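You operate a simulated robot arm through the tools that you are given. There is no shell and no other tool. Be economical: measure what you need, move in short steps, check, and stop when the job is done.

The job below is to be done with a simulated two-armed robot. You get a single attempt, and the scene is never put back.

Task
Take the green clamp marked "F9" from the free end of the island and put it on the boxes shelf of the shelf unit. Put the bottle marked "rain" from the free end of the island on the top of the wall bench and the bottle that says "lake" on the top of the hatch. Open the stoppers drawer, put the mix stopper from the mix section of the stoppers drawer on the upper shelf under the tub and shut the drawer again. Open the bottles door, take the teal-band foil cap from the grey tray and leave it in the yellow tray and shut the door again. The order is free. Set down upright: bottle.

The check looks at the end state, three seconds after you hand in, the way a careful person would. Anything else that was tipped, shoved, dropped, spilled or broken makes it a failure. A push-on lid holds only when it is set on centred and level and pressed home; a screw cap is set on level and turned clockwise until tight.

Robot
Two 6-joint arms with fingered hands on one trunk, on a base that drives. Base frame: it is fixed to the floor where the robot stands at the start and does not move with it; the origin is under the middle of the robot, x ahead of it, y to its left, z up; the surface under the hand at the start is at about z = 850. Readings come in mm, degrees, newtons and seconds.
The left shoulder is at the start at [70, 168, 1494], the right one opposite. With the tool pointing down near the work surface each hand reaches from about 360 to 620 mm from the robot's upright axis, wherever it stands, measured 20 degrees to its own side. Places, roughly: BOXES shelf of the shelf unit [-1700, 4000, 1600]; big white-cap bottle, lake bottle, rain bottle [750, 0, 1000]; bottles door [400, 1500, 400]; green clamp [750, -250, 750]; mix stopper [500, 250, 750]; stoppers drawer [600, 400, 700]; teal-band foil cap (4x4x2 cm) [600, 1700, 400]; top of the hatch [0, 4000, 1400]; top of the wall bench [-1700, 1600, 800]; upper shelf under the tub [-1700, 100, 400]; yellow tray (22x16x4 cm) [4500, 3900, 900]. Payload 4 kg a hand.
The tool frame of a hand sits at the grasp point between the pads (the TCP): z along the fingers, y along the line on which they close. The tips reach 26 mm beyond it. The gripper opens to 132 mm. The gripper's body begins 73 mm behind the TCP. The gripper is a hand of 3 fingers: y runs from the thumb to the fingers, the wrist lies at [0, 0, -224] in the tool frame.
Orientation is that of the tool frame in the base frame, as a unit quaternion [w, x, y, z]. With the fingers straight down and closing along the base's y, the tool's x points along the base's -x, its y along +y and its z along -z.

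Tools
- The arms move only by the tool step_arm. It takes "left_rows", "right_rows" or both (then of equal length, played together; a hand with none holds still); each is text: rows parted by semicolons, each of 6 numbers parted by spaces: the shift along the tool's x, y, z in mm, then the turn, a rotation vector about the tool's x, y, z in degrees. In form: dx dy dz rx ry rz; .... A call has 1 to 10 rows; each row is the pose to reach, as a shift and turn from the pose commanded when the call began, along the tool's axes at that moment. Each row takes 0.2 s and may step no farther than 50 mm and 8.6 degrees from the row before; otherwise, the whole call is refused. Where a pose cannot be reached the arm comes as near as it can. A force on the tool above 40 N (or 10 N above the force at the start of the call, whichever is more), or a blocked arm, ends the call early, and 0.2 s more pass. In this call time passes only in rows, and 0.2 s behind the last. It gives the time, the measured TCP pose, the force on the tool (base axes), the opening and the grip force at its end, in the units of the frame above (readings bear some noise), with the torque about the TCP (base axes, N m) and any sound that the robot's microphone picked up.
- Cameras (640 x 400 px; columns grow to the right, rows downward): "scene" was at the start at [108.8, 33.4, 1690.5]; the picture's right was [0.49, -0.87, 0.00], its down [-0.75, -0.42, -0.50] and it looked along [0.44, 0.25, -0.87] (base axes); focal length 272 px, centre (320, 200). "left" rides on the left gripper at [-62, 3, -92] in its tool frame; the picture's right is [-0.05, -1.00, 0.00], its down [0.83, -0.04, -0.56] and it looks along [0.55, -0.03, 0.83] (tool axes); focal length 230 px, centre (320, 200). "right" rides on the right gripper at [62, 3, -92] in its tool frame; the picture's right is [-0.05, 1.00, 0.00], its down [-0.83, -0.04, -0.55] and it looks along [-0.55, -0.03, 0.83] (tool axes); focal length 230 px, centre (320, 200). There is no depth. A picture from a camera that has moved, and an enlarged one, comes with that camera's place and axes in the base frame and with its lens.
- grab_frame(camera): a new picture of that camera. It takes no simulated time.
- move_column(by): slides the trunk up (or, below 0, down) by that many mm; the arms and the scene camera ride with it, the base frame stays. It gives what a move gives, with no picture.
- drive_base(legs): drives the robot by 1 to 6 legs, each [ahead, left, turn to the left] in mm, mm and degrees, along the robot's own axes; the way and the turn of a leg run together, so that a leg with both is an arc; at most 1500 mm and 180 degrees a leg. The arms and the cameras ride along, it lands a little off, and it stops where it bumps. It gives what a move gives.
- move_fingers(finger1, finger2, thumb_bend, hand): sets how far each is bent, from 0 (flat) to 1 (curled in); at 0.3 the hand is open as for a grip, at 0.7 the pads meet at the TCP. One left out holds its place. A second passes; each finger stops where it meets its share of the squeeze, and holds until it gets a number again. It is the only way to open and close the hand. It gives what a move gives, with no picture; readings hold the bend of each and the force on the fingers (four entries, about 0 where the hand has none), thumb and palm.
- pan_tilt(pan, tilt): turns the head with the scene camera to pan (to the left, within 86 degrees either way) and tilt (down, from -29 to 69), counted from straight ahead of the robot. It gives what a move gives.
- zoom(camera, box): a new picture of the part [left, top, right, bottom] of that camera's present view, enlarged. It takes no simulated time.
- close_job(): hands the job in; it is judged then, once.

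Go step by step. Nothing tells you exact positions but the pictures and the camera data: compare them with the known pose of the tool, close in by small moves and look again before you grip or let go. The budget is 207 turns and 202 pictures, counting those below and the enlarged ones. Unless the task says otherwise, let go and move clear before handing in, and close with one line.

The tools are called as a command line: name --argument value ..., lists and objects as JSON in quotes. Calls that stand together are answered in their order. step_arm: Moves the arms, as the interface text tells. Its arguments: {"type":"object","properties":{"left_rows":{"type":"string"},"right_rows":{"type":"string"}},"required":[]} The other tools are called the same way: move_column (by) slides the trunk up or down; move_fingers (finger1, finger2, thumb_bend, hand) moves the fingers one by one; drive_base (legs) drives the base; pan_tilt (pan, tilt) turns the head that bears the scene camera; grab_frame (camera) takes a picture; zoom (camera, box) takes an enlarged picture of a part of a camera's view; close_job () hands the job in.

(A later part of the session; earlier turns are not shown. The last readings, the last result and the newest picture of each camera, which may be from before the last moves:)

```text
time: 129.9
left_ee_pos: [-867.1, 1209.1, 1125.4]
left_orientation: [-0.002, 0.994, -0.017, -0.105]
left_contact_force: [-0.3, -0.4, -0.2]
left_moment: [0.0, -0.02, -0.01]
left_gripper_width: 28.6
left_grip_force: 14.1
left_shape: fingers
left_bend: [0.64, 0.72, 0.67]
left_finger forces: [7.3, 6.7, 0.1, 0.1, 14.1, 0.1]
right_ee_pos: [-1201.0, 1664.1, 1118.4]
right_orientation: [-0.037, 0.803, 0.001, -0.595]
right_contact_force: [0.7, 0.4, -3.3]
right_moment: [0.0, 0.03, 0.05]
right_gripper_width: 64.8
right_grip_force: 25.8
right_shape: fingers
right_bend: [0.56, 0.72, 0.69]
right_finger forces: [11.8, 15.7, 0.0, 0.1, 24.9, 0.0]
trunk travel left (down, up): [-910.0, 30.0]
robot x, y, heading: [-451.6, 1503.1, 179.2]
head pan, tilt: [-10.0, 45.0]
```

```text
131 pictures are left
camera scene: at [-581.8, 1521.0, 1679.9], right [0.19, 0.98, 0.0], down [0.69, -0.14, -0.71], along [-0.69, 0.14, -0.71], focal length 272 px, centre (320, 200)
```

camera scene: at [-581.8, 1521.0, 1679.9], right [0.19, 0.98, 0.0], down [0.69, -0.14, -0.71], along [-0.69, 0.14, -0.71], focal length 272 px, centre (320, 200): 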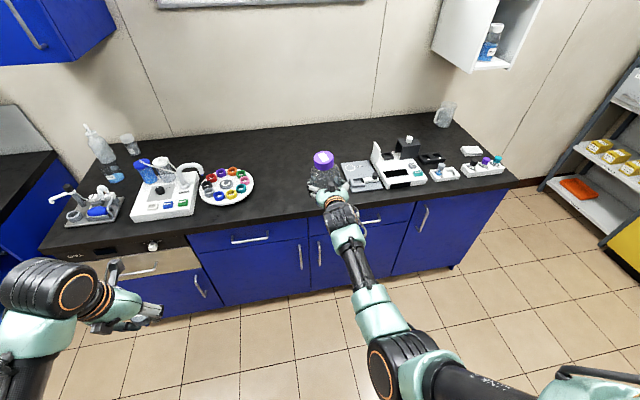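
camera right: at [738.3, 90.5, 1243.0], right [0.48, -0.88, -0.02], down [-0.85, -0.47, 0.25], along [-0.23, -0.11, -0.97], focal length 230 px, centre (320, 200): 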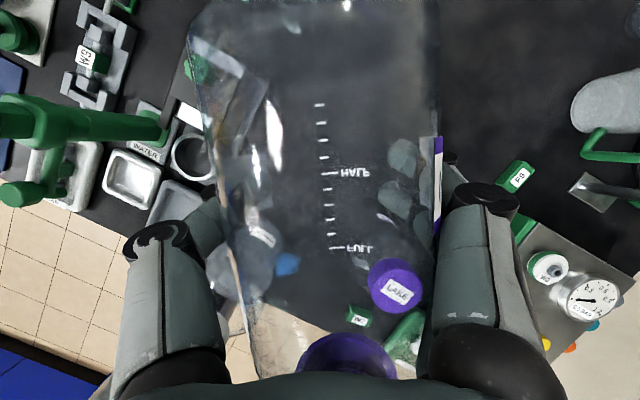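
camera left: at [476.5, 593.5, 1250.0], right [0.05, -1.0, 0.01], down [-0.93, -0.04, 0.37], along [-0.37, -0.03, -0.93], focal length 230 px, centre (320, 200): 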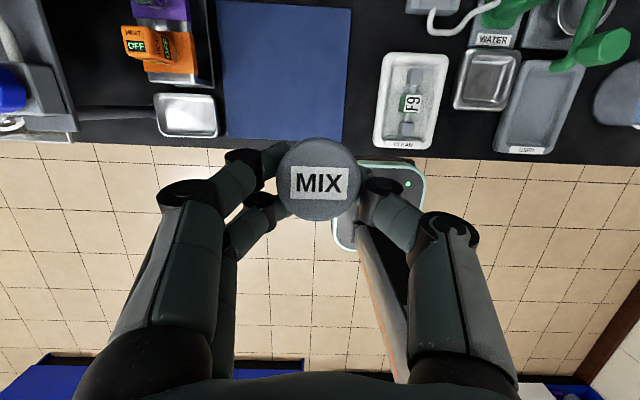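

The free patch lies between the carousel and the grey device, centre near y 1610. I drive in over it, then lower.

drive_base --legs '[[270, 50, 0.8]]'

move_column --by -130

grab_frame --camera "scene"

grab_frame --camera "right"

```text
time: 131.8
left_ee_pos: [-1129.7, 1157.2, 1126.8]
left_orientation: [0.0, 0.994, -0.01, -0.107]
left_contact_force: [-1.0, -0.4, 0.1]
left_moment: [-0.03, -0.02, 0.02]
left_gripper_width: 28.5
left_grip_force: 13.8
left_shape: fingers
left_bend: [0.64, 0.72, 0.67]
left_finger forces: [7.3, 6.7, 0.1, 0.1, 14.1, 0.0]
right_ee_pos: [-1470.5, 1606.0, 1121.6]
right_orientation: [-0.032, 0.802, 0.007, -0.596]
right_contact_force: [0.4, -0.8, -2.5]
right_moment: [0.01, 0.05, -0.02]
right_gripper_width: 64.5
right_grip_force: 26.5
right_shape: fingers
right_bend: [0.56, 0.72, 0.69]
right_finger forces: [11.8, 15.7, 0.1, 0.1, 25.1, 0.0]
trunk travel left (down, up): [-910.0, 30.0]
robot x, y, heading: [-722.3, 1456.5, 179.7]
head pan, tilt: [-10.0, 45.0]
```

```text
time: 133.4
left_ee_pos: [-1132.2, 1157.9, 995.6]
left_orientation: [-0.001, 0.994, -0.01, -0.106]
left_contact_force: [0.8, 0.4, -0.3]
left_moment: [-0.04, 0.0, 0.0]
left_gripper_width: 28.5
left_grip_force: 14.6
left_shape: fingers
left_bend: [0.64, 0.72, 0.67]
left_finger forces: [7.3, 6.7, 0.1, 0.0, 14.2, 0.0]
right_ee_pos: [-1471.6, 1605.7, 990.4]
right_orientation: [-0.032, 0.803, 0.007, -0.595]
right_contact_force: [0.4, 0.7, -3.2]
right_moment: [0.02, 0.04, -0.03]
right_gripper_width: 64.8
right_grip_force: 25.9
right_shape: fingers
right_bend: [0.56, 0.72, 0.69]
right_finger forces: [11.7, 15.6, 0.0, 0.0, 25.1, 0.1]
trunk travel left (down, up): [-780.0, 160.0]
robot x, y, heading: [-724.4, 1457.0, 179.6]
head pan, tilt: [-10.0, 45.0]
```

```text
130 pictures are left
camera scene: at [-851.2, 1473.3, 1549.9], right [0.18, 0.98, 0.0], down [0.7, -0.13, -0.71], along [-0.7, 0.13, -0.71], focal length 272 px, centre (320, 200)
```

scene: 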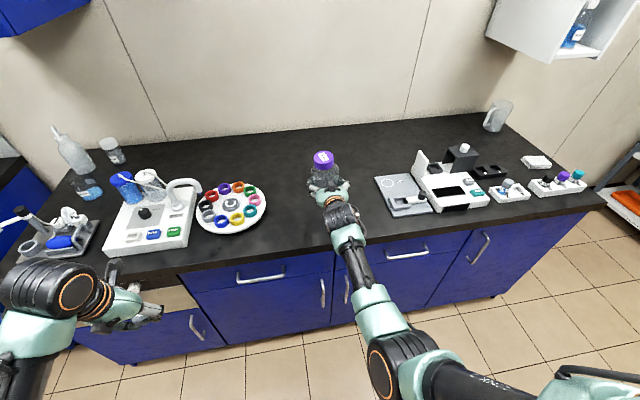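

```text
129 pictures are left
camera right: at [-1367.8, 1602.7, 957.9], right [-0.04, -1.0, -0.01], down [0.29, -0.02, 0.96], along [-0.96, 0.04, 0.29], focal length 230 px, centre (320, 200)
```

right: 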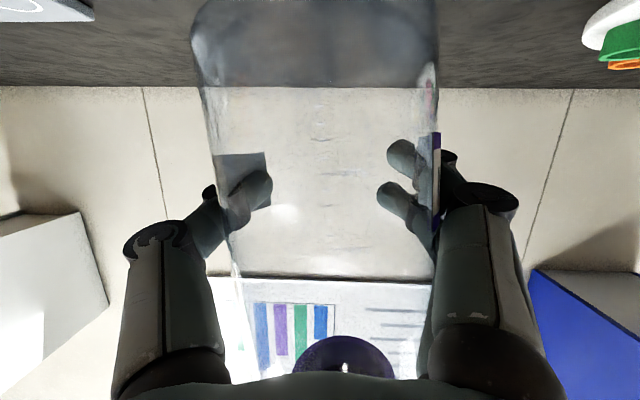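

The bottle leans about 5° in my hand, so I level it, then look.

step_arm --right_rows "0 0 0 -1.55 2.53 4.6"

move_column --by -45

zoom --camera "scene" --box '[240, 120, 420, 260]'

grab_frame --camera "right"

```text
time: 133.8
left_ee_pos: [-1130.9, 1158.1, 996.5]
left_orientation: [-0.002, 0.995, -0.009, -0.104]
left_contact_force: [-0.2, 0.5, 0.1]
left_moment: [0.0, 0.0, -0.01]
left_gripper_width: 28.5
left_grip_force: 14.4
left_shape: fingers
left_bend: [0.64, 0.72, 0.67]
left_finger forces: [7.4, 6.6, 0.1, 0.0, 14.1, 0.1]
right_ee_pos: [-1472.5, 1606.0, 988.4]
right_orientation: [0.003, 0.816, -0.018, -0.578]
right_contact_force: [-0.5, -0.8, -2.8]
right_moment: [0.0, 0.06, 0.0]
right_gripper_width: 64.8
right_grip_force: 25.9
right_shape: fingers
right_bend: [0.56, 0.72, 0.69]
right_finger forces: [11.7, 15.5, 0.1, 0.0, 25.1, 0.0]
trunk travel left (down, up): [-780.0, 160.0]
robot x, y, heading: [-719.6, 1460.6, 179.6]
head pan, tilt: [-10.0, 45.0]
```

```text
time: 134.7
left_ee_pos: [-1130.7, 1157.6, 951.3]
left_orientation: [-0.002, 0.994, -0.009, -0.105]
left_contact_force: [0.6, 0.3, 0.1]
left_moment: [-0.01, 0.0, -0.02]
left_gripper_width: 28.5
left_grip_force: 13.4
left_shape: fingers
left_bend: [0.64, 0.72, 0.67]
left_finger forces: [7.2, 6.7, 0.1, 0.0, 14.0, 0.1]
right_ee_pos: [-1472.7, 1605.7, 944.6]
right_orientation: [0.003, 0.816, -0.017, -0.578]
right_contact_force: [-0.4, -0.3, -2.9]
right_moment: [0.0, 0.01, 0.0]
right_gripper_width: 64.6
right_grip_force: 25.5
right_shape: fingers
right_bend: [0.56, 0.72, 0.69]
right_finger forces: [11.7, 15.4, 0.1, 0.0, 25.1, 0.0]
trunk travel left (down, up): [-735.0, 205.0]
robot x, y, heading: [-726.4, 1458.9, 179.8]
head pan, tilt: [-10.0, 45.0]
```

```text
2.86 times, centred on (330, 190) of scene
camera zoom: at [-851.1, 1473.3, 1504.8], right [0.18, 0.98, 0.0], down [0.7, -0.13, -0.71], along [-0.7, 0.13, -0.71], focal length 778 px, centre (291, 229)
```

zoom: 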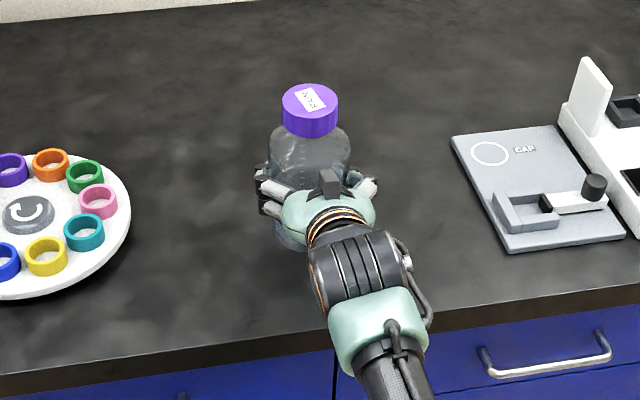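

```text
127 pictures are left
camera right: at [-1366.6, 1599.7, 917.8], right [-0.04, -1.0, 0.07], down [0.25, 0.06, 0.97], along [-0.97, 0.06, 0.25], focal length 230 px, centre (320, 200)
```

right: 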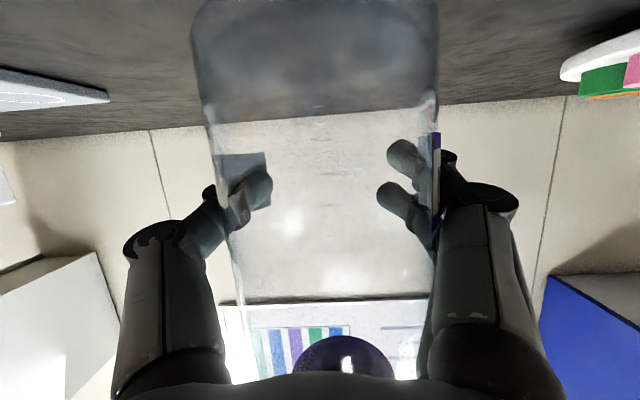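

Level now. I lower in 5 mm steps until the base touches the bench.

step_arm --right_rows "4.7 0 1.7 0 0 0; 9.4 0 3.3 0 0 0; 14.1 0 5 0 0 0; 17 0 6 0 0 0; 19.8 0 7 0 0 0; 22.6 0 8 0 0 0; 25.5 0 9 0 0 0; 28.3 0 10 0 0 0"

grab_frame --camera "right"

```text
time: 136.5
left_ee_pos: [-1130.9, 1156.8, 951.2]
left_orientation: [0.0, 0.994, -0.009, -0.105]
left_contact_force: [1.0, -0.5, 0.4]
left_moment: [0.0, -0.02, -0.02]
left_gripper_width: 28.5
left_grip_force: 13.9
left_shape: fingers
left_bend: [0.64, 0.72, 0.67]
left_finger forces: [7.3, 6.7, 0.1, 0.1, 14.2, 0.0]
right_ee_pos: [-1474.0, 1605.6, 915.3]
right_orientation: [0.003, 0.815, -0.016, -0.579]
right_contact_force: [0.0, -0.1, -2.2]
right_moment: [0.0, 0.01, 0.02]
right_gripper_width: 64.8
right_grip_force: 26.4
right_shape: fingers
right_bend: [0.56, 0.72, 0.69]
right_finger forces: [11.5, 15.5, 0.0, 0.1, 25.1, 0.0]
trunk travel left (down, up): [-735.0, 205.0]
robot x, y, heading: [-722.6, 1457.7, 179.7]
head pan, tilt: [-10.0, 45.0]
```

```text
126 pictures are left
camera right: at [-1367.8, 1599.0, 887.9], right [-0.04, -1.0, 0.07], down [0.25, 0.06, 0.97], along [-0.97, 0.06, 0.25], focal length 230 px, centre (320, 200)
```

right: 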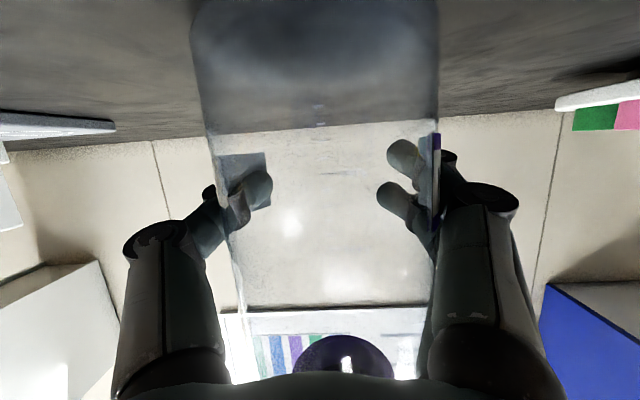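

Not yet firmly in contact; I continue in 2 mm steps.

step_arm --right_rows "1.9 0 0.7 0 0 0; 3.8 0 1.3 0 0 0; 5.7 0 2 0 0 0; 7.5 0 2.7 0 0 0; 9.4 0 3.3 0 0 0"

zoom --camera "scene" --box '[240, 120, 420, 260]'

```text
time: 137.7
left_ee_pos: [-1129.7, 1157.2, 952.3]
left_orientation: [-0.001, 0.994, -0.01, -0.106]
left_contact_force: [0.3, 0.2, -0.3]
left_moment: [-0.03, 0.03, 0.01]
left_gripper_width: 28.6
left_grip_force: 14.1
left_shape: fingers
left_bend: [0.64, 0.72, 0.67]
left_finger forces: [7.3, 6.7, 0.1, 0.0, 14.1, 0.1]
right_ee_pos: [-1472.5, 1606.2, 912.7]
right_orientation: [0.004, 0.812, -0.017, -0.583]
right_contact_force: [-6.6, 2.8, 20.4]
right_moment: [-0.72, -0.15, -0.2]
right_gripper_width: 64.3
right_grip_force: 26.5
right_shape: fingers
right_bend: [0.56, 0.72, 0.69]
right_finger forces: [11.4, 14.7, 0.0, 0.1, 26.7, 0.0]
trunk travel left (down, up): [-735.0, 205.0]
robot x, y, heading: [-722.4, 1455.7, 179.6]
head pan, tilt: [-10.0, 45.0]
```

```text
2.86 times, centred on (330, 190) of scene
camera zoom: at [-847.9, 1473.2, 1505.4], right [0.18, 0.98, 0.0], down [0.69, -0.13, -0.71], along [-0.7, 0.13, -0.71], focal length 778 px, centre (291, 229)
```

zoom: 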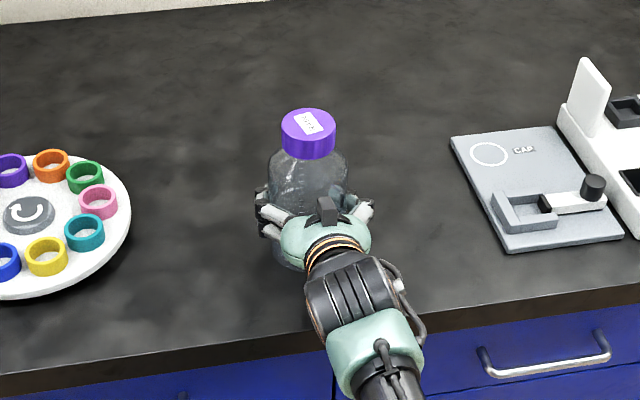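

It touches (about 20 N). I ease off the pressure and open the hand.

step_arm --right_rows "-3 0 -1 0 0 0; -6 0 -2.1 0 0 0"

move_fingers --hand "right" --finger1 0.45 --finger2 0.45 --thumb_bend 0.45

move_fingers --hand "right" --finger1 0.3 --finger2 0.3 --thumb_bend 0.3

grab_frame --camera "right"

zoom --camera "scene" --box '[240, 120, 420, 260]'

```text
time: 138.3
left_ee_pos: [-1128.8, 1157.4, 951.3]
left_orientation: [0.0, 0.994, -0.009, -0.106]
left_contact_force: [0.0, -0.3, 0.1]
left_moment: [0.02, 0.02, 0.0]
left_gripper_width: 28.8
left_grip_force: 13.6
left_shape: fingers
left_bend: [0.64, 0.72, 0.67]
left_finger forces: [7.4, 6.6, 0.0, 0.0, 14.1, 0.0]
right_ee_pos: [-1469.9, 1606.1, 912.8]
right_orientation: [0.002, 0.815, -0.018, -0.579]
right_contact_force: [-1.5, -0.6, 12.9]
right_moment: [-0.61, -0.12, -0.06]
right_gripper_width: 64.5
right_grip_force: 25.9
right_shape: fingers
right_bend: [0.56, 0.72, 0.69]
right_finger forces: [12.7, 14.5, 0.0, 0.0, 25.3, 0.0]
trunk travel left (down, up): [-735.0, 205.0]
robot x, y, heading: [-719.6, 1458.7, 179.7]
head pan, tilt: [-10.0, 45.0]
```

```text
time: 139.3
left_ee_pos: [-1131.4, 1157.4, 950.8]
left_orientation: [-0.002, 0.994, -0.01, -0.105]
left_contact_force: [0.1, -0.3, 0.3]
left_moment: [0.02, 0.0, 0.02]
left_gripper_width: 28.8
left_grip_force: 13.8
left_shape: fingers
left_bend: [0.64, 0.72, 0.67]
left_finger forces: [7.3, 6.7, 0.1, 0.0, 14.1, 0.0]
right_ee_pos: [-1470.9, 1606.5, 911.1]
right_orientation: [0.003, 0.816, -0.017, -0.577]
right_contact_force: [0.7, -0.6, -0.4]
right_moment: [0.01, 0.03, 0.02]
right_gripper_width: 84.7
right_grip_force: 0.3
right_shape: fingers
right_bend: [0.45, 0.45, 0.45]
right_finger forces: [0.0, 0.6, 0.0, 0.1, 0.0, 0.0]
trunk travel left (down, up): [-735.0, 205.0]
robot x, y, heading: [-723.3, 1461.2, 179.6]
head pan, tilt: [-10.0, 45.0]
```

```text
time: 140.3
left_ee_pos: [-1131.6, 1156.9, 951.8]
left_orientation: [-0.001, 0.994, -0.01, -0.105]
left_contact_force: [1.0, 0.3, 0.7]
left_moment: [0.01, -0.04, -0.05]
left_gripper_width: 28.5
left_grip_force: 14.2
left_shape: fingers
left_bend: [0.64, 0.72, 0.67]
left_finger forces: [7.3, 6.8, 0.0, 0.1, 14.1, 0.1]
right_ee_pos: [-1471.5, 1605.3, 912.2]
right_orientation: [0.003, 0.816, -0.017, -0.578]
right_contact_force: [0.1, 0.7, 0.2]
right_moment: [0.0, 0.02, 0.0]
right_gripper_width: 134.1
right_grip_force: 0.1
right_shape: fingers
right_bend: [0.3, 0.3, 0.3]
right_finger forces: [0.0, 0.0, 0.0, 0.1, 0.0, 0.0]
trunk travel left (down, up): [-735.0, 205.0]
robot x, y, heading: [-719.6, 1456.4, 179.9]
head pan, tilt: [-10.0, 45.0]
```

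```text
124 pictures are left
camera right: at [-1365.6, 1598.9, 884.4], right [-0.04, -1.0, 0.07], down [0.25, 0.06, 0.97], along [-0.97, 0.06, 0.25], focal length 230 px, centre (320, 200)
```

right: 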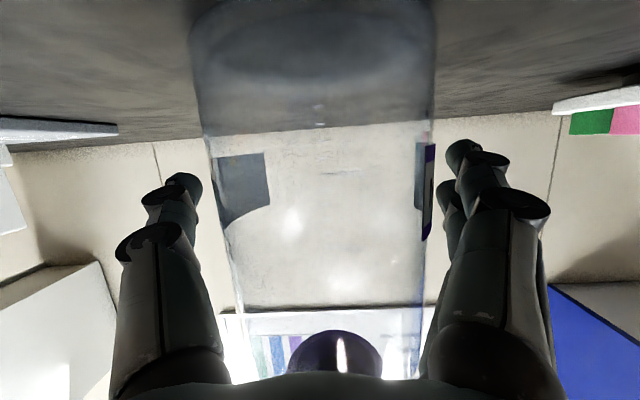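

```text
2.86 times, centred on (330, 190) of scene
camera zoom: at [-850.9, 1473.1, 1504.9], right [0.18, 0.98, 0.0], down [0.7, -0.13, -0.71], along [-0.7, 0.13, -0.71], focal length 778 px, centre (291, 229)
```

zoom: 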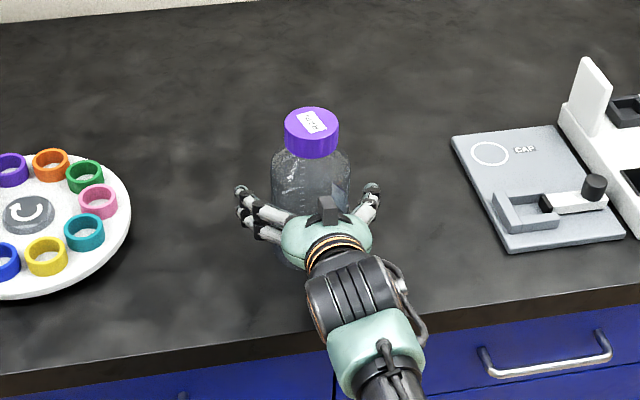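

The rain bottle stands on the wall bench. I back straight out and go look at the shelf bay under the tub.

drive_base --legs '[[-300, 0, 0], [0, 1150, 0]]'

pan_tilt --pan 0 --tilt 45

grab_frame --camera "scene"

pan_tilt --pan -70 --tilt 25

grab_frame --camera "scene"

```text
time: 147.9
left_ee_pos: [-819.2, -29.8, 950.6]
left_orientation: [0.001, 0.994, 0.003, -0.105]
left_contact_force: [-0.4, 0.9, -0.5]
left_moment: [0.02, 0.03, 0.02]
left_gripper_width: 28.6
left_grip_force: 14.1
left_shape: fingers
left_bend: [0.64, 0.72, 0.67]
left_finger forces: [7.3, 6.5, 0.0, 0.1, 14.1, 0.0]
right_ee_pos: [-1172.1, 410.8, 911.2]
right_orientation: [0.01, 0.816, -0.007, -0.578]
right_contact_force: [0.3, 0.4, 0.7]
right_moment: [0.0, -0.02, -0.03]
right_gripper_width: 134.0
right_grip_force: 0.2
right_shape: fingers
right_bend: [0.3, 0.3, 0.3]
right_finger forces: [0.0, 0.0, 0.0, 0.0, 0.1, 0.0]
trunk travel left (down, up): [-735.0, 205.0]
robot x, y, heading: [-417.1, 278.3, -178.8]
head pan, tilt: [-10.0, 45.0]
```

```text
time: 148.6
left_ee_pos: [-820.3, -29.9, 951.9]
left_orientation: [-0.001, 0.994, 0.002, -0.105]
left_contact_force: [-0.4, 0.5, -0.1]
left_moment: [0.01, 0.0, 0.01]
left_gripper_width: 28.7
left_grip_force: 14.5
left_shape: fingers
left_bend: [0.64, 0.72, 0.67]
left_finger forces: [7.3, 6.5, 0.0, 0.1, 14.1, 0.0]
right_ee_pos: [-1171.2, 410.5, 912.8]
right_orientation: [0.009, 0.816, -0.008, -0.578]
right_contact_force: [0.0, 0.1, 0.3]
right_moment: [0.01, -0.03, 0.02]
right_gripper_width: 133.9
right_grip_force: 0.1
right_shape: fingers
right_bend: [0.3, 0.3, 0.3]
right_finger forces: [0.1, 0.1, 0.1, 0.0, 0.0, 0.0]
trunk travel left (down, up): [-735.0, 205.0]
robot x, y, heading: [-416.0, 280.6, -178.9]
head pan, tilt: [0.0, 45.0]
```

```text
122 pictures are left
camera scene: at [-548.8, 278.6, 1504.9], right [-0.02, 1.0, 0.0], down [0.71, 0.01, -0.71], along [-0.71, -0.01, -0.71], focal length 272 px, centre (320, 200)
```

scene: 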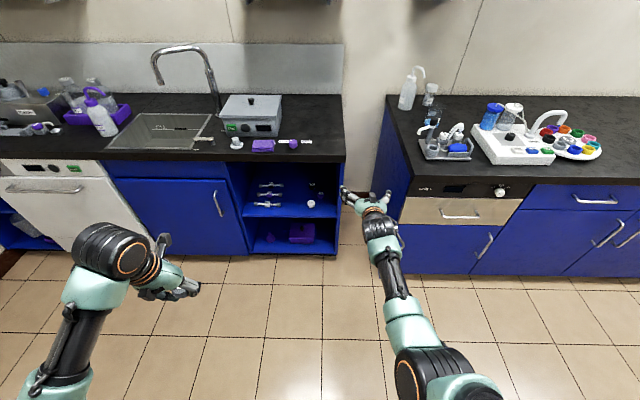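

```text
time: 150.0
left_ee_pos: [-819.3, -29.0, 951.9]
left_orientation: [0.0, 0.994, 0.003, -0.105]
left_contact_force: [0.4, 0.5, 0.1]
left_moment: [0.03, 0.01, -0.02]
left_gripper_width: 28.6
left_grip_force: 13.9
left_shape: fingers
left_bend: [0.64, 0.72, 0.67]
left_finger forces: [7.3, 6.7, 0.0, 0.0, 14.1, 0.0]
right_ee_pos: [-1171.4, 409.7, 912.2]
right_orientation: [0.01, 0.816, -0.007, -0.578]
right_contact_force: [0.4, 0.2, 0.0]
right_moment: [0.0, 0.03, 0.01]
right_gripper_width: 133.7
right_grip_force: 0.0
right_shape: fingers
right_bend: [0.3, 0.3, 0.3]
right_finger forces: [0.0, 0.0, 0.1, 0.0, 0.0, 0.0]
trunk travel left (down, up): [-735.0, 205.0]
robot x, y, heading: [-417.2, 279.5, -178.7]
head pan, tilt: [-70.0, 25.0]
```

```text
121 pictures are left
camera scene: at [-500.8, 366.2, 1535.4], right [0.93, 0.36, 0.0], down [0.15, -0.39, -0.91], along [-0.33, 0.85, -0.42], focal length 272 px, centre (320, 200)
```

scene: 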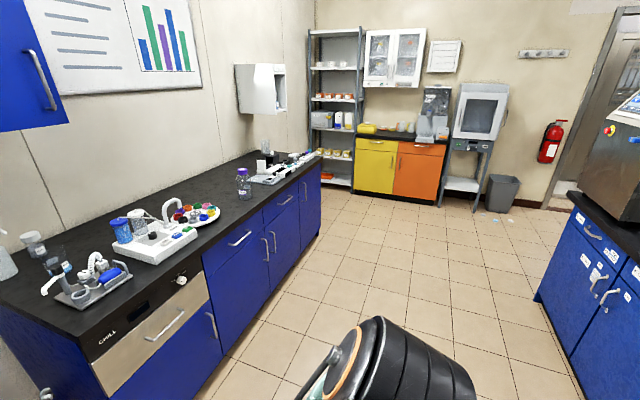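

The open bay under the tub is near y 100, with two shelves. I zoom in on it.

pan_tilt --pan 10 --tilt 45

zoom --camera "scene" --box '[270, 130, 420, 260]'

```text
time: 151.6
left_ee_pos: [-820.0, -28.5, 950.9]
left_orientation: [0.0, 0.994, 0.003, -0.105]
left_contact_force: [0.7, 0.0, 0.5]
left_moment: [0.0, 0.02, 0.02]
left_gripper_width: 28.3
left_grip_force: 14.3
left_shape: fingers
left_bend: [0.64, 0.72, 0.67]
left_finger forces: [7.3, 6.7, 0.1, 0.1, 14.0, 0.0]
right_ee_pos: [-1171.4, 409.8, 912.1]
right_orientation: [0.01, 0.816, -0.007, -0.578]
right_contact_force: [-0.6, 0.1, -0.9]
right_moment: [-0.01, -0.03, 0.02]
right_gripper_width: 133.6
right_grip_force: 0.1
right_shape: fingers
right_bend: [0.3, 0.3, 0.3]
right_finger forces: [0.0, 0.1, 0.0, 0.0, 0.1, 0.0]
trunk travel left (down, up): [-735.0, 205.0]
robot x, y, heading: [-414.5, 282.0, -179.0]
head pan, tilt: [10.0, 45.0]
```

```text
3.08 times, centred on (345, 195) of scene
camera zoom: at [-547.3, 264.7, 1504.9], right [-0.19, 0.98, 0.0], down [0.69, 0.14, -0.71], along [-0.69, -0.14, -0.71], focal length 838 px, centre (243, 215)
```

zoom: 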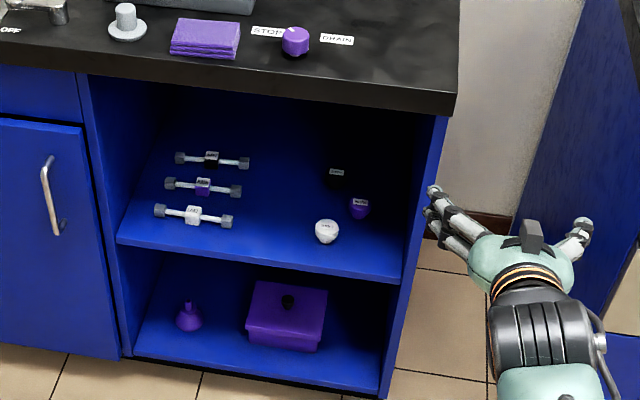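

The upper shelf is at z ≈ 500 with a free patch near [-1480, 125], between the bars and the small stoppers. I tuck the right arm in, and pitch the left hand to about 60° below horizontal for the reach in.

step_arm --right_rows "24 -1 -35 0 7.8 0; 48 -2 -70 0 15.6 0; 72 -3 -105 0 23.4 0; 96 -4 -140 0 31.2 0; 120 -5 -175 0 39 0; 144 -6 -210 0 46.8 0; 168 -7 -245 0 54.6 0; 192 -8 -281 0 62.4 0; 217 -9 -316 0 70 0" --left_rows "-16 -12 3 0 -2 0; -32 -24 7 0 -4 0; -47 -36 10 0 -6 0; -63 -48 13 0 -8 0; -79 -60 17 0 -10 0; -95 -72 20 0 -12 0; -110 -85 23 0 -14 0; -126 -97 27 0 -16 0; -142 -109 30 0 -18 0"

move_column --by -120

drive_base --legs '[[300, -45, -1]]'

grab_frame --camera "scene"

grab_frame --camera "left"

```text
time: 152.9
left_ee_pos: [-909.9, 34.9, 950.3]
left_orientation: [0.001, 0.98, 0.002, -0.2]
left_contact_force: [-0.3, 0.6, -0.3]
left_moment: [0.02, -0.04, 0.02]
left_gripper_width: 28.1
left_grip_force: 14.2
left_shape: fingers
left_bend: [0.64, 0.72, 0.67]
left_finger forces: [7.2, 6.4, 0.0, 0.2, 14.0, 0.1]
right_ee_pos: [-954.7, 481.6, 849.5]
right_orientation: [-0.059, 0.967, 0.011, -0.249]
right_contact_force: [0.1, 0.4, -0.4]
right_moment: [0.0, 0.02, -0.02]
right_gripper_width: 134.6
right_grip_force: 0.1
right_shape: fingers
right_bend: [0.3, 0.3, 0.3]
right_finger forces: [0.1, 0.0, 0.0, 0.1, 0.0, 0.1]
trunk travel left (down, up): [-735.0, 205.0]
robot x, y, heading: [-416.2, 276.6, -179.0]
head pan, tilt: [10.0, 45.0]
stopped in row 6 (right hand): the arm was blocked; the commanded pose is now the measured one
```

```text
time: 154.4
left_ee_pos: [-910.3, 34.7, 830.6]
left_orientation: [0.001, 0.98, 0.002, -0.2]
left_contact_force: [0.6, -1.1, 0.7]
left_moment: [-0.03, 0.01, -0.03]
left_gripper_width: 27.9
left_grip_force: 13.8
left_shape: fingers
left_bend: [0.64, 0.72, 0.67]
left_finger forces: [7.3, 6.5, 0.1, 0.0, 14.0, 0.0]
right_ee_pos: [-954.6, 481.4, 728.8]
right_orientation: [-0.058, 0.966, 0.012, -0.25]
right_contact_force: [0.7, -0.5, -0.3]
right_moment: [0.02, -0.02, 0.03]
right_gripper_width: 134.2
right_grip_force: 0.0
right_shape: fingers
right_bend: [0.3, 0.3, 0.3]
right_finger forces: [0.1, 0.0, 0.0, 0.1, 0.1, 0.0]
trunk travel left (down, up): [-615.0, 325.0]
robot x, y, heading: [-420.5, 281.1, -179.1]
head pan, tilt: [10.0, 45.0]
```

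```text
time: 156.4
left_ee_pos: [-1199.0, 81.4, 831.2]
left_orientation: [-0.002, 0.98, -0.004, -0.2]
left_contact_force: [-0.2, 0.3, -0.7]
left_moment: [0.0, -0.02, 0.0]
left_gripper_width: 28.0
left_grip_force: 14.1
left_shape: fingers
left_bend: [0.64, 0.72, 0.67]
left_finger forces: [7.3, 6.5, 0.0, 0.0, 14.1, 0.1]
right_ee_pos: [-1239.3, 528.1, 730.0]
right_orientation: [-0.06, 0.967, 0.005, -0.249]
right_contact_force: [0.0, -0.4, 0.3]
right_moment: [-0.01, -0.03, -0.01]
right_gripper_width: 134.3
right_grip_force: 0.0
right_shape: fingers
right_bend: [0.3, 0.3, 0.3]
right_finger forces: [0.0, 0.0, 0.0, 0.0, 0.1, 0.0]
trunk travel left (down, up): [-615.0, 325.0]
robot x, y, heading: [-700.3, 318.9, -179.8]
head pan, tilt: [10.0, 45.0]
```

```text
119 pictures are left
camera scene: at [-834.1, 306.8, 1384.8], right [-0.18, 0.98, 0.0], down [0.7, 0.13, -0.71], along [-0.7, -0.13, -0.71], focal length 272 px, centre (320, 200)
```

scene: 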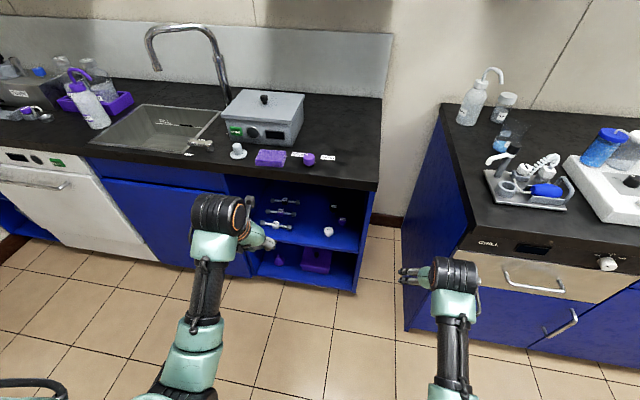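

```text
118 pictures are left
camera left: at [-1220.2, 78.1, 939.8], right [-0.04, 1.0, 0.02], down [0.98, 0.04, 0.19], along [0.18, 0.03, -0.98], focal length 230 px, centre (320, 200)
```

left: 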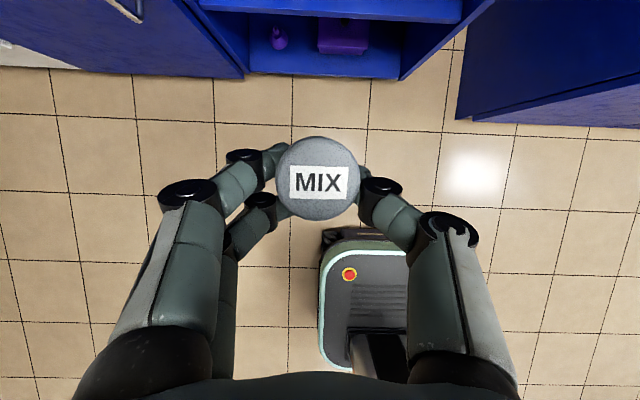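

The right hand would enter the gap between the benches, so I close it, centre it on the gap and pull it back. Then I lower the left hand.

move_fingers --hand "right" --finger1 0.7 --finger2 0.7 --thumb_bend 0.7

step_arm --right_rows "18 10 -10 0 0 0; 35 20 -19 0 0 0; 52 30 -28 0 0 0; 70 40 -38 0 0 0"

step_arm --left_rows "-20 -10 40 0 -2 0; -40 -20 80 0 -4 0; -60 -30 120 0 -6 0; -75 -40 160 0 -6.5 0"

grab_frame --camera "scene"

```text
time: 157.4
left_ee_pos: [-1199.1, 81.7, 831.1]
left_orientation: [-0.001, 0.98, -0.004, -0.2]
left_contact_force: [0.1, 0.5, -0.9]
left_moment: [0.0, 0.03, 0.05]
left_gripper_width: 28.1
left_grip_force: 13.2
left_shape: fingers
left_bend: [0.64, 0.72, 0.67]
left_finger forces: [7.3, 6.4, 0.0, 0.0, 14.1, 0.1]
right_ee_pos: [-1239.7, 528.9, 730.3]
right_orientation: [-0.061, 0.967, 0.005, -0.249]
right_contact_force: [-0.8, 0.4, 0.5]
right_moment: [-0.01, 0.0, -0.03]
right_gripper_width: 6.2
right_grip_force: 0.1
right_shape: fingers
right_bend: [0.7, 0.7, 0.7]
right_finger forces: [0.0, 0.0, 0.1, 0.0, 0.1, 0.0]
trunk travel left (down, up): [-615.0, 325.0]
robot x, y, heading: [-699.4, 324.5, -179.7]
head pan, tilt: [10.0, 45.0]
```

```text
time: 158.2
left_ee_pos: [-1198.8, 80.8, 830.2]
left_orientation: [0.0, 0.98, -0.004, -0.201]
left_contact_force: [-0.3, 0.1, -1.3]
left_moment: [-0.02, -0.03, -0.07]
left_gripper_width: 27.9
left_grip_force: 13.7
left_shape: fingers
left_bend: [0.64, 0.72, 0.67]
left_finger forces: [7.2, 6.4, 0.1, 0.0, 14.1, 0.0]
right_ee_pos: [-1192.0, 569.0, 730.0]
right_orientation: [-0.144, 0.955, 0.037, -0.258]
right_contact_force: [0.2, 0.1, -0.6]
right_moment: [-0.02, -0.04, 0.0]
right_gripper_width: 6.3
right_grip_force: 0.0
right_shape: fingers
right_bend: [0.7, 0.7, 0.7]
right_finger forces: [0.0, 0.1, 0.0, 0.0, 0.0, 0.1]
trunk travel left (down, up): [-615.0, 325.0]
robot x, y, heading: [-701.8, 320.6, -179.9]
head pan, tilt: [10.0, 45.0]
stopped in row 3 (right hand): the arm was blocked; the commanded pose is now the measured one
```

```text
time: 159.2
left_ee_pos: [-1333.2, 122.2, 712.2]
left_orientation: [-0.001, 0.967, -0.004, -0.256]
left_contact_force: [-0.7, 0.5, -0.5]
left_moment: [0.0, 0.01, 0.05]
left_gripper_width: 27.6
left_grip_force: 14.0
left_shape: fingers
left_bend: [0.65, 0.72, 0.67]
left_finger forces: [7.1, 6.5, 0.0, 0.1, 13.9, 0.0]
right_ee_pos: [-1193.5, 569.7, 729.2]
right_orientation: [-0.144, 0.955, 0.037, -0.258]
right_contact_force: [-0.4, 0.3, -0.8]
right_moment: [0.01, 0.02, 0.02]
right_gripper_width: 6.3
right_grip_force: 0.2
right_shape: fingers
right_bend: [0.7, 0.7, 0.7]
right_finger forces: [0.0, 0.0, 0.0, 0.0, 0.0, 0.1]
trunk travel left (down, up): [-615.0, 325.0]
robot x, y, heading: [-703.7, 321.3, -179.3]
head pan, tilt: [10.0, 45.0]
```

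```text
117 pictures are left
camera scene: at [-835.0, 307.0, 1384.7], right [-0.18, 0.98, 0.0], down [0.7, 0.13, -0.71], along [-0.69, -0.13, -0.71], focal length 272 px, centre (320, 200)
```

scene: 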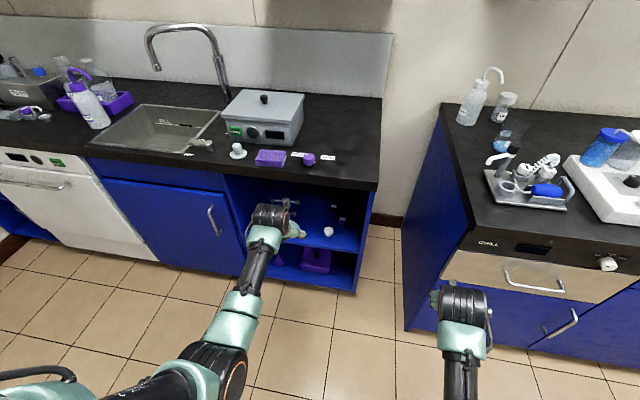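

The left hand is in front of the bay. I go down first so its camera clears the counter's underside, then look.

step_arm --left_rows "10 0 37 0 0 0; 20 0 75 0 0 0; 29 0 112 0 0 0"

grab_frame --camera "left"

zoom --camera "scene" --box '[200, 150, 400, 300]'

```text
time: 160.0
left_ee_pos: [-1363.6, 119.2, 601.1]
left_orientation: [-0.001, 0.967, -0.004, -0.255]
left_contact_force: [-0.4, 0.7, 1.3]
left_moment: [0.01, -0.01, 0.01]
left_gripper_width: 27.4
left_grip_force: 13.7
left_shape: fingers
left_bend: [0.65, 0.72, 0.67]
left_finger forces: [7.1, 6.4, 0.1, 0.0, 13.7, 0.1]
right_ee_pos: [-1192.7, 569.5, 730.9]
right_orientation: [-0.144, 0.955, 0.037, -0.258]
right_contact_force: [-0.1, -0.4, 0.8]
right_moment: [0.01, -0.05, 0.02]
right_gripper_width: 5.9
right_grip_force: 0.0
right_shape: fingers
right_bend: [0.7, 0.7, 0.7]
right_finger forces: [0.1, 0.1, 0.0, 0.0, 0.0, 0.0]
trunk travel left (down, up): [-615.0, 325.0]
robot x, y, heading: [-706.2, 321.4, -179.7]
head pan, tilt: [10.0, 45.0]
```

```text
116 pictures are left
camera left: at [-1372.5, 115.7, 712.6], right [-0.04, 1.0, 0.03], down [1.0, 0.04, 0.07], along [0.07, 0.03, -1.0], focal length 230 px, centre (320, 200)
```

left: 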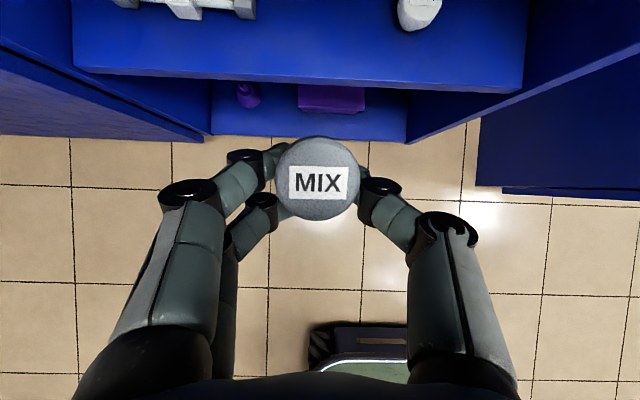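

```text
2.67 times, centred on (300, 225) of scene
camera zoom: at [-834.9, 306.7, 1384.8], right [-0.18, 0.98, 0.0], down [0.7, 0.13, -0.71], along [-0.69, -0.13, -0.71], focal length 726 px, centre (373, 133)
```

zoom: 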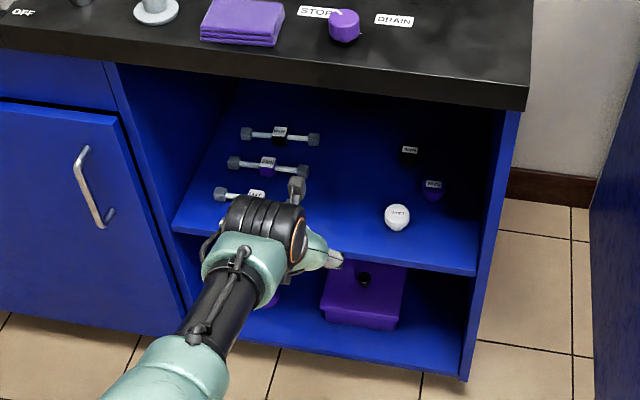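

The shelf front edge is near x -1463, with free room around [-1512, 122]. I first try to draw the right hand back and up so the base can come closer.

step_arm --right_rows "-1 7 -32 0 0 0; -2 14 -64 0 0 0; -4 21 -96 0 0 0; -5 28 -128 0 0 0"

step_arm --left_rows "-27 0 21 0 0 0; -50 0 40 0 0 0"

```text
time: 160.6
left_ee_pos: [-1362.4, 118.8, 602.2]
left_orientation: [0.0, 0.967, -0.005, -0.255]
left_contact_force: [0.3, -0.3, -0.1]
left_moment: [-0.01, 0.01, 0.03]
left_gripper_width: 27.1
left_grip_force: 13.6
left_shape: fingers
left_bend: [0.65, 0.72, 0.67]
left_finger forces: [7.1, 6.6, 0.0, 0.0, 13.7, 0.0]
right_ee_pos: [-1173.8, 610.4, 786.4]
right_orientation: [-0.233, 0.932, 0.077, -0.268]
right_contact_force: [-0.1, -0.5, 0.1]
right_moment: [-0.02, 0.03, -0.01]
right_gripper_width: 6.0
right_grip_force: 0.0
right_shape: fingers
right_bend: [0.7, 0.7, 0.7]
right_finger forces: [0.0, 0.0, 0.0, 0.0, 0.0, 0.0]
right hand out of reach, approached as far as the arm can: row 2, 3
trunk travel left (down, up): [-615.0, 325.0]
robot x, y, heading: [-705.1, 321.8, -179.4]
head pan, tilt: [10.0, 45.0]
stopped in row 3 (right hand): the arm was blocked; the commanded pose is now the measured one
```

```text
time: 161.2
left_ee_pos: [-1399.2, 116.9, 602.7]
left_orientation: [-0.001, 0.967, -0.005, -0.256]
left_contact_force: [-0.9, -0.4, -0.5]
left_moment: [0.01, 0.04, 0.03]
left_gripper_width: 26.8
left_grip_force: 13.9
left_shape: fingers
left_bend: [0.65, 0.72, 0.67]
left_finger forces: [7.1, 6.6, 0.0, 0.0, 13.7, 0.0]
left hand out of reach, approached as far as the arm can: row 2
right_ee_pos: [-1174.1, 610.7, 788.5]
right_orientation: [-0.232, 0.932, 0.076, -0.267]
right_contact_force: [0.5, 0.6, -1.1]
right_moment: [0.03, 0.03, 0.02]
right_gripper_width: 6.1
right_grip_force: 0.0
right_shape: fingers
right_bend: [0.7, 0.7, 0.7]
right_finger forces: [0.0, 0.0, 0.1, 0.0, 0.0, 0.0]
trunk travel left (down, up): [-615.0, 325.0]
robot x, y, heading: [-705.8, 321.6, -179.6]
head pan, tilt: [10.0, 45.0]
```

The left arm alone can't reach in from here and the right arm is at its limit. I'll back off, turn 20° to the right so the right arm swings clear, and come in again.

step_arm --left_rows "26 0 -15 0 0 0; 36 0 -21 0 0 0"

drive_base --legs '[[-100, 0, 0], [0, 223, 0], [0, 0, -20]]'

grab_frame --camera "scene"

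```text
time: 161.8
left_ee_pos: [-1357.3, 117.8, 600.5]
left_orientation: [-0.002, 0.967, -0.004, -0.255]
left_contact_force: [-0.3, -1.0, 0.7]
left_moment: [0.0, -0.02, -0.01]
left_gripper_width: 27.0
left_grip_force: 13.5
left_shape: fingers
left_bend: [0.65, 0.72, 0.67]
left_finger forces: [7.0, 6.3, 0.0, 0.0, 13.8, 0.0]
right_ee_pos: [-1174.3, 611.0, 787.9]
right_orientation: [-0.232, 0.932, 0.076, -0.268]
right_contact_force: [0.6, 0.9, 0.2]
right_moment: [-0.02, 0.03, -0.03]
right_gripper_width: 6.0
right_grip_force: 0.1
right_shape: fingers
right_bend: [0.7, 0.7, 0.7]
right_finger forces: [0.1, 0.0, 0.0, 0.0, 0.0, 0.0]
trunk travel left (down, up): [-615.0, 325.0]
robot x, y, heading: [-703.8, 317.0, -179.7]
head pan, tilt: [10.0, 45.0]
```

```text
time: 165.4
left_ee_pos: [-1287.2, 129.9, 601.1]
left_orientation: [-0.045, 0.951, -0.175, -0.251]
left_contact_force: [-0.3, -0.3, 0.2]
left_moment: [-0.01, 0.0, 0.0]
left_gripper_width: 26.9
left_grip_force: 13.1
left_shape: fingers
left_bend: [0.65, 0.72, 0.67]
left_finger forces: [7.0, 6.2, 0.0, 0.1, 13.7, 0.0]
right_ee_pos: [-943.7, 528.6, 788.4]
right_orientation: [-0.276, 0.931, -0.088, -0.223]
right_contact_force: [0.2, -0.9, 0.4]
right_moment: [0.03, 0.0, 0.01]
right_gripper_width: 6.2
right_grip_force: 0.1
right_shape: fingers
right_bend: [0.7, 0.7, 0.7]
right_finger forces: [0.0, 0.0, 0.0, 0.0, 0.0, 0.1]
trunk travel left (down, up): [-615.0, 325.0]
robot x, y, heading: [-604.7, 92.8, 160.0]
head pan, tilt: [10.0, 45.0]
```

```text
114 pictures are left
camera scene: at [-729.9, 125.8, 1384.9], right [0.17, 0.98, 0.0], down [0.7, -0.12, -0.71], along [-0.7, 0.12, -0.71], focal length 272 px, centre (320, 200)
```

scene: 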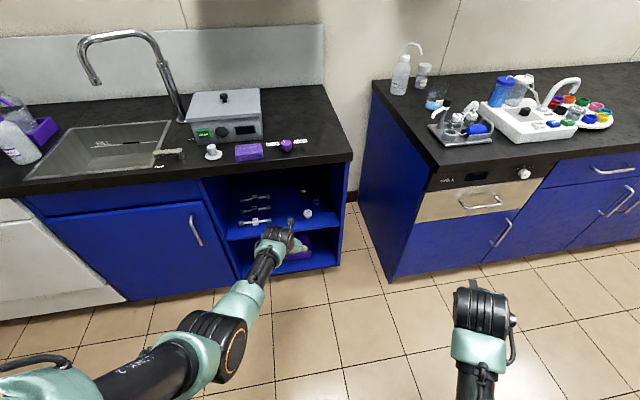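

The right arm is clear now. I move in obliquely most of the way and look.

drive_base --legs '[[170, 68, 0]]'

grab_frame --camera "left"

zoom --camera "scene" --box '[180, 130, 380, 290]'

```text
time: 166.9
left_ee_pos: [-1469.3, 123.4, 601.5]
left_orientation: [-0.047, 0.951, -0.175, -0.251]
left_contact_force: [0.4, 0.3, 0.1]
left_moment: [-0.01, -0.01, 0.01]
left_gripper_width: 26.8
left_grip_force: 13.2
left_shape: fingers
left_bend: [0.65, 0.72, 0.67]
left_finger forces: [7.0, 6.2, 0.1, 0.1, 13.7, 0.1]
right_ee_pos: [-1126.1, 521.7, 787.4]
right_orientation: [-0.276, 0.931, -0.089, -0.221]
right_contact_force: [-0.4, -0.3, -0.1]
right_moment: [0.02, 0.02, -0.02]
right_gripper_width: 6.0
right_grip_force: 0.0
right_shape: fingers
right_bend: [0.7, 0.7, 0.7]
right_finger forces: [0.0, 0.0, 0.0, 0.0, 0.0, 0.1]
trunk travel left (down, up): [-615.0, 325.0]
robot x, y, heading: [-788.1, 87.2, 160.1]
head pan, tilt: [10.0, 45.0]
```

```text
113 pictures are left
camera left: at [-1478.6, 122.2, 711.8], right [0.31, 0.95, 0.03], down [0.95, -0.31, 0.07], along [0.08, 0.0, -1.0], focal length 230 px, centre (320, 200)
```

left: 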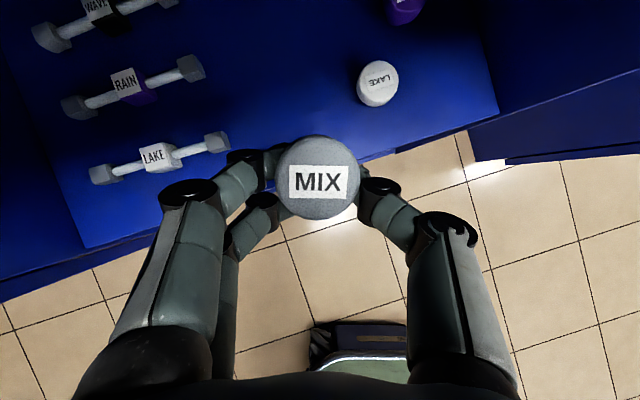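

```text
2.50 times, centred on (280, 210) of scene
camera zoom: at [-913.8, 118.7, 1384.8], right [0.17, 0.98, 0.0], down [0.7, -0.12, -0.71], along [-0.7, 0.12, -0.71], focal length 681 px, centre (420, 175)
```

zoom: 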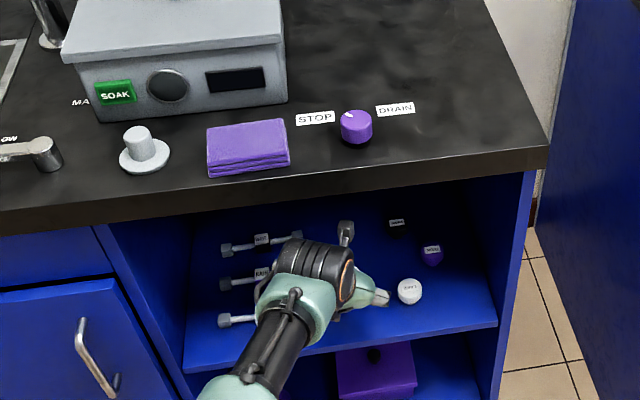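

There is a good gap between the bar ends and the white stopper. I lower the stopper to the shelf at about [-1508, 126].

step_arm --left_rows "3 3 25 0 0 0; 6 6 45 0 0 0; 8 7 58 0 0 0; 9.5 7 66 0 0 0; 11 7 70 0 0 0; 12 7 73 0 0 0"

grab_frame --camera "left"

```text
time: 168.3
left_ee_pos: [-1477.4, 118.6, 555.3]
left_orientation: [-0.046, 0.951, -0.175, -0.252]
left_contact_force: [0.4, 0.9, -0.4]
left_moment: [-0.02, 0.01, -0.02]
left_gripper_width: 26.4
left_grip_force: 13.0
left_shape: fingers
left_bend: [0.65, 0.73, 0.67]
left_finger forces: [6.9, 6.2, 0.0, 0.1, 13.5, 0.0]
left hand out of reach, approached as far as the arm can: row 2, 3, 4, 5, 6
right_ee_pos: [-1125.8, 521.7, 787.9]
right_orientation: [-0.276, 0.931, -0.089, -0.222]
right_contact_force: [0.1, 0.1, 0.0]
right_moment: [-0.03, 0.02, -0.03]
right_gripper_width: 6.0
right_grip_force: 0.1
right_shape: fingers
right_bend: [0.7, 0.7, 0.7]
right_finger forces: [0.0, 0.0, 0.1, 0.0, 0.0, 0.0]
trunk travel left (down, up): [-615.0, 325.0]
robot x, y, heading: [-787.0, 89.8, 160.4]
head pan, tilt: [10.0, 45.0]
```

```text
111 pictures are left
camera left: at [-1487.0, 118.3, 666.5], right [0.31, 0.95, 0.02], down [0.95, -0.31, 0.07], along [0.08, 0.0, -1.0], focal length 230 px, centre (320, 200)
```

left: 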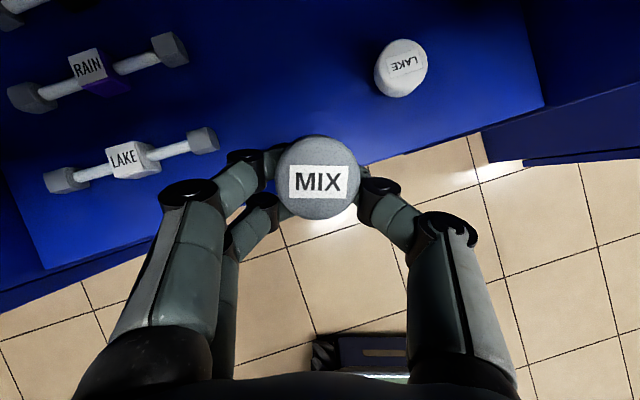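

The arm is at its reach limit, so I move the base in 30 mm and use the trunk to lower.

drive_base --legs '[[32, 0, 0]]'

move_column --by -16

grab_frame --camera "left"

```text
time: 169.2
left_ee_pos: [-1506.3, 128.7, 556.0]
left_orientation: [-0.045, 0.951, -0.174, -0.251]
left_contact_force: [-0.4, 0.4, 0.1]
left_moment: [-0.03, 0.03, 0.02]
left_gripper_width: 26.6
left_grip_force: 13.2
left_shape: fingers
left_bend: [0.65, 0.73, 0.67]
left_finger forces: [6.9, 6.2, 0.0, 0.1, 13.6, 0.1]
right_ee_pos: [-1156.3, 532.1, 788.6]
right_orientation: [-0.277, 0.931, -0.089, -0.222]
right_contact_force: [-0.1, -0.5, -0.3]
right_moment: [-0.02, 0.01, 0.04]
right_gripper_width: 5.9
right_grip_force: 0.1
right_shape: fingers
right_bend: [0.7, 0.7, 0.7]
right_finger forces: [0.1, 0.0, 0.1, 0.1, 0.0, 0.0]
trunk travel left (down, up): [-615.0, 325.0]
robot x, y, heading: [-812.6, 95.0, 159.7]
head pan, tilt: [10.0, 45.0]
```

```text
time: 169.8
left_ee_pos: [-1507.3, 129.7, 539.0]
left_orientation: [-0.045, 0.951, -0.175, -0.252]
left_contact_force: [0.3, -0.3, -0.4]
left_moment: [0.01, -0.02, 0.03]
left_gripper_width: 26.6
left_grip_force: 13.3
left_shape: fingers
left_bend: [0.65, 0.73, 0.67]
left_finger forces: [7.0, 6.1, 0.0, 0.1, 13.5, 0.0]
right_ee_pos: [-1155.5, 532.7, 770.4]
right_orientation: [-0.276, 0.931, -0.089, -0.221]
right_contact_force: [-0.2, 0.2, 0.5]
right_moment: [0.01, 0.0, 0.01]
right_gripper_width: 5.7
right_grip_force: 0.0
right_shape: fingers
right_bend: [0.7, 0.7, 0.7]
right_finger forces: [0.1, 0.0, 0.0, 0.0, 0.1, 0.0]
trunk travel left (down, up): [-599.0, 341.0]
robot x, y, heading: [-813.3, 100.5, 160.1]
head pan, tilt: [10.0, 45.0]
```

```text
110 pictures are left
camera left: at [-1515.7, 129.1, 649.9], right [0.31, 0.95, 0.02], down [0.95, -0.31, 0.07], along [0.08, 0.0, -1.0], focal length 230 px, centre (320, 200)
```

left: 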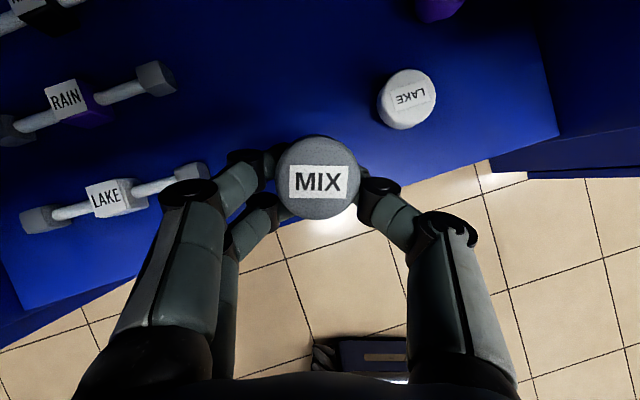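

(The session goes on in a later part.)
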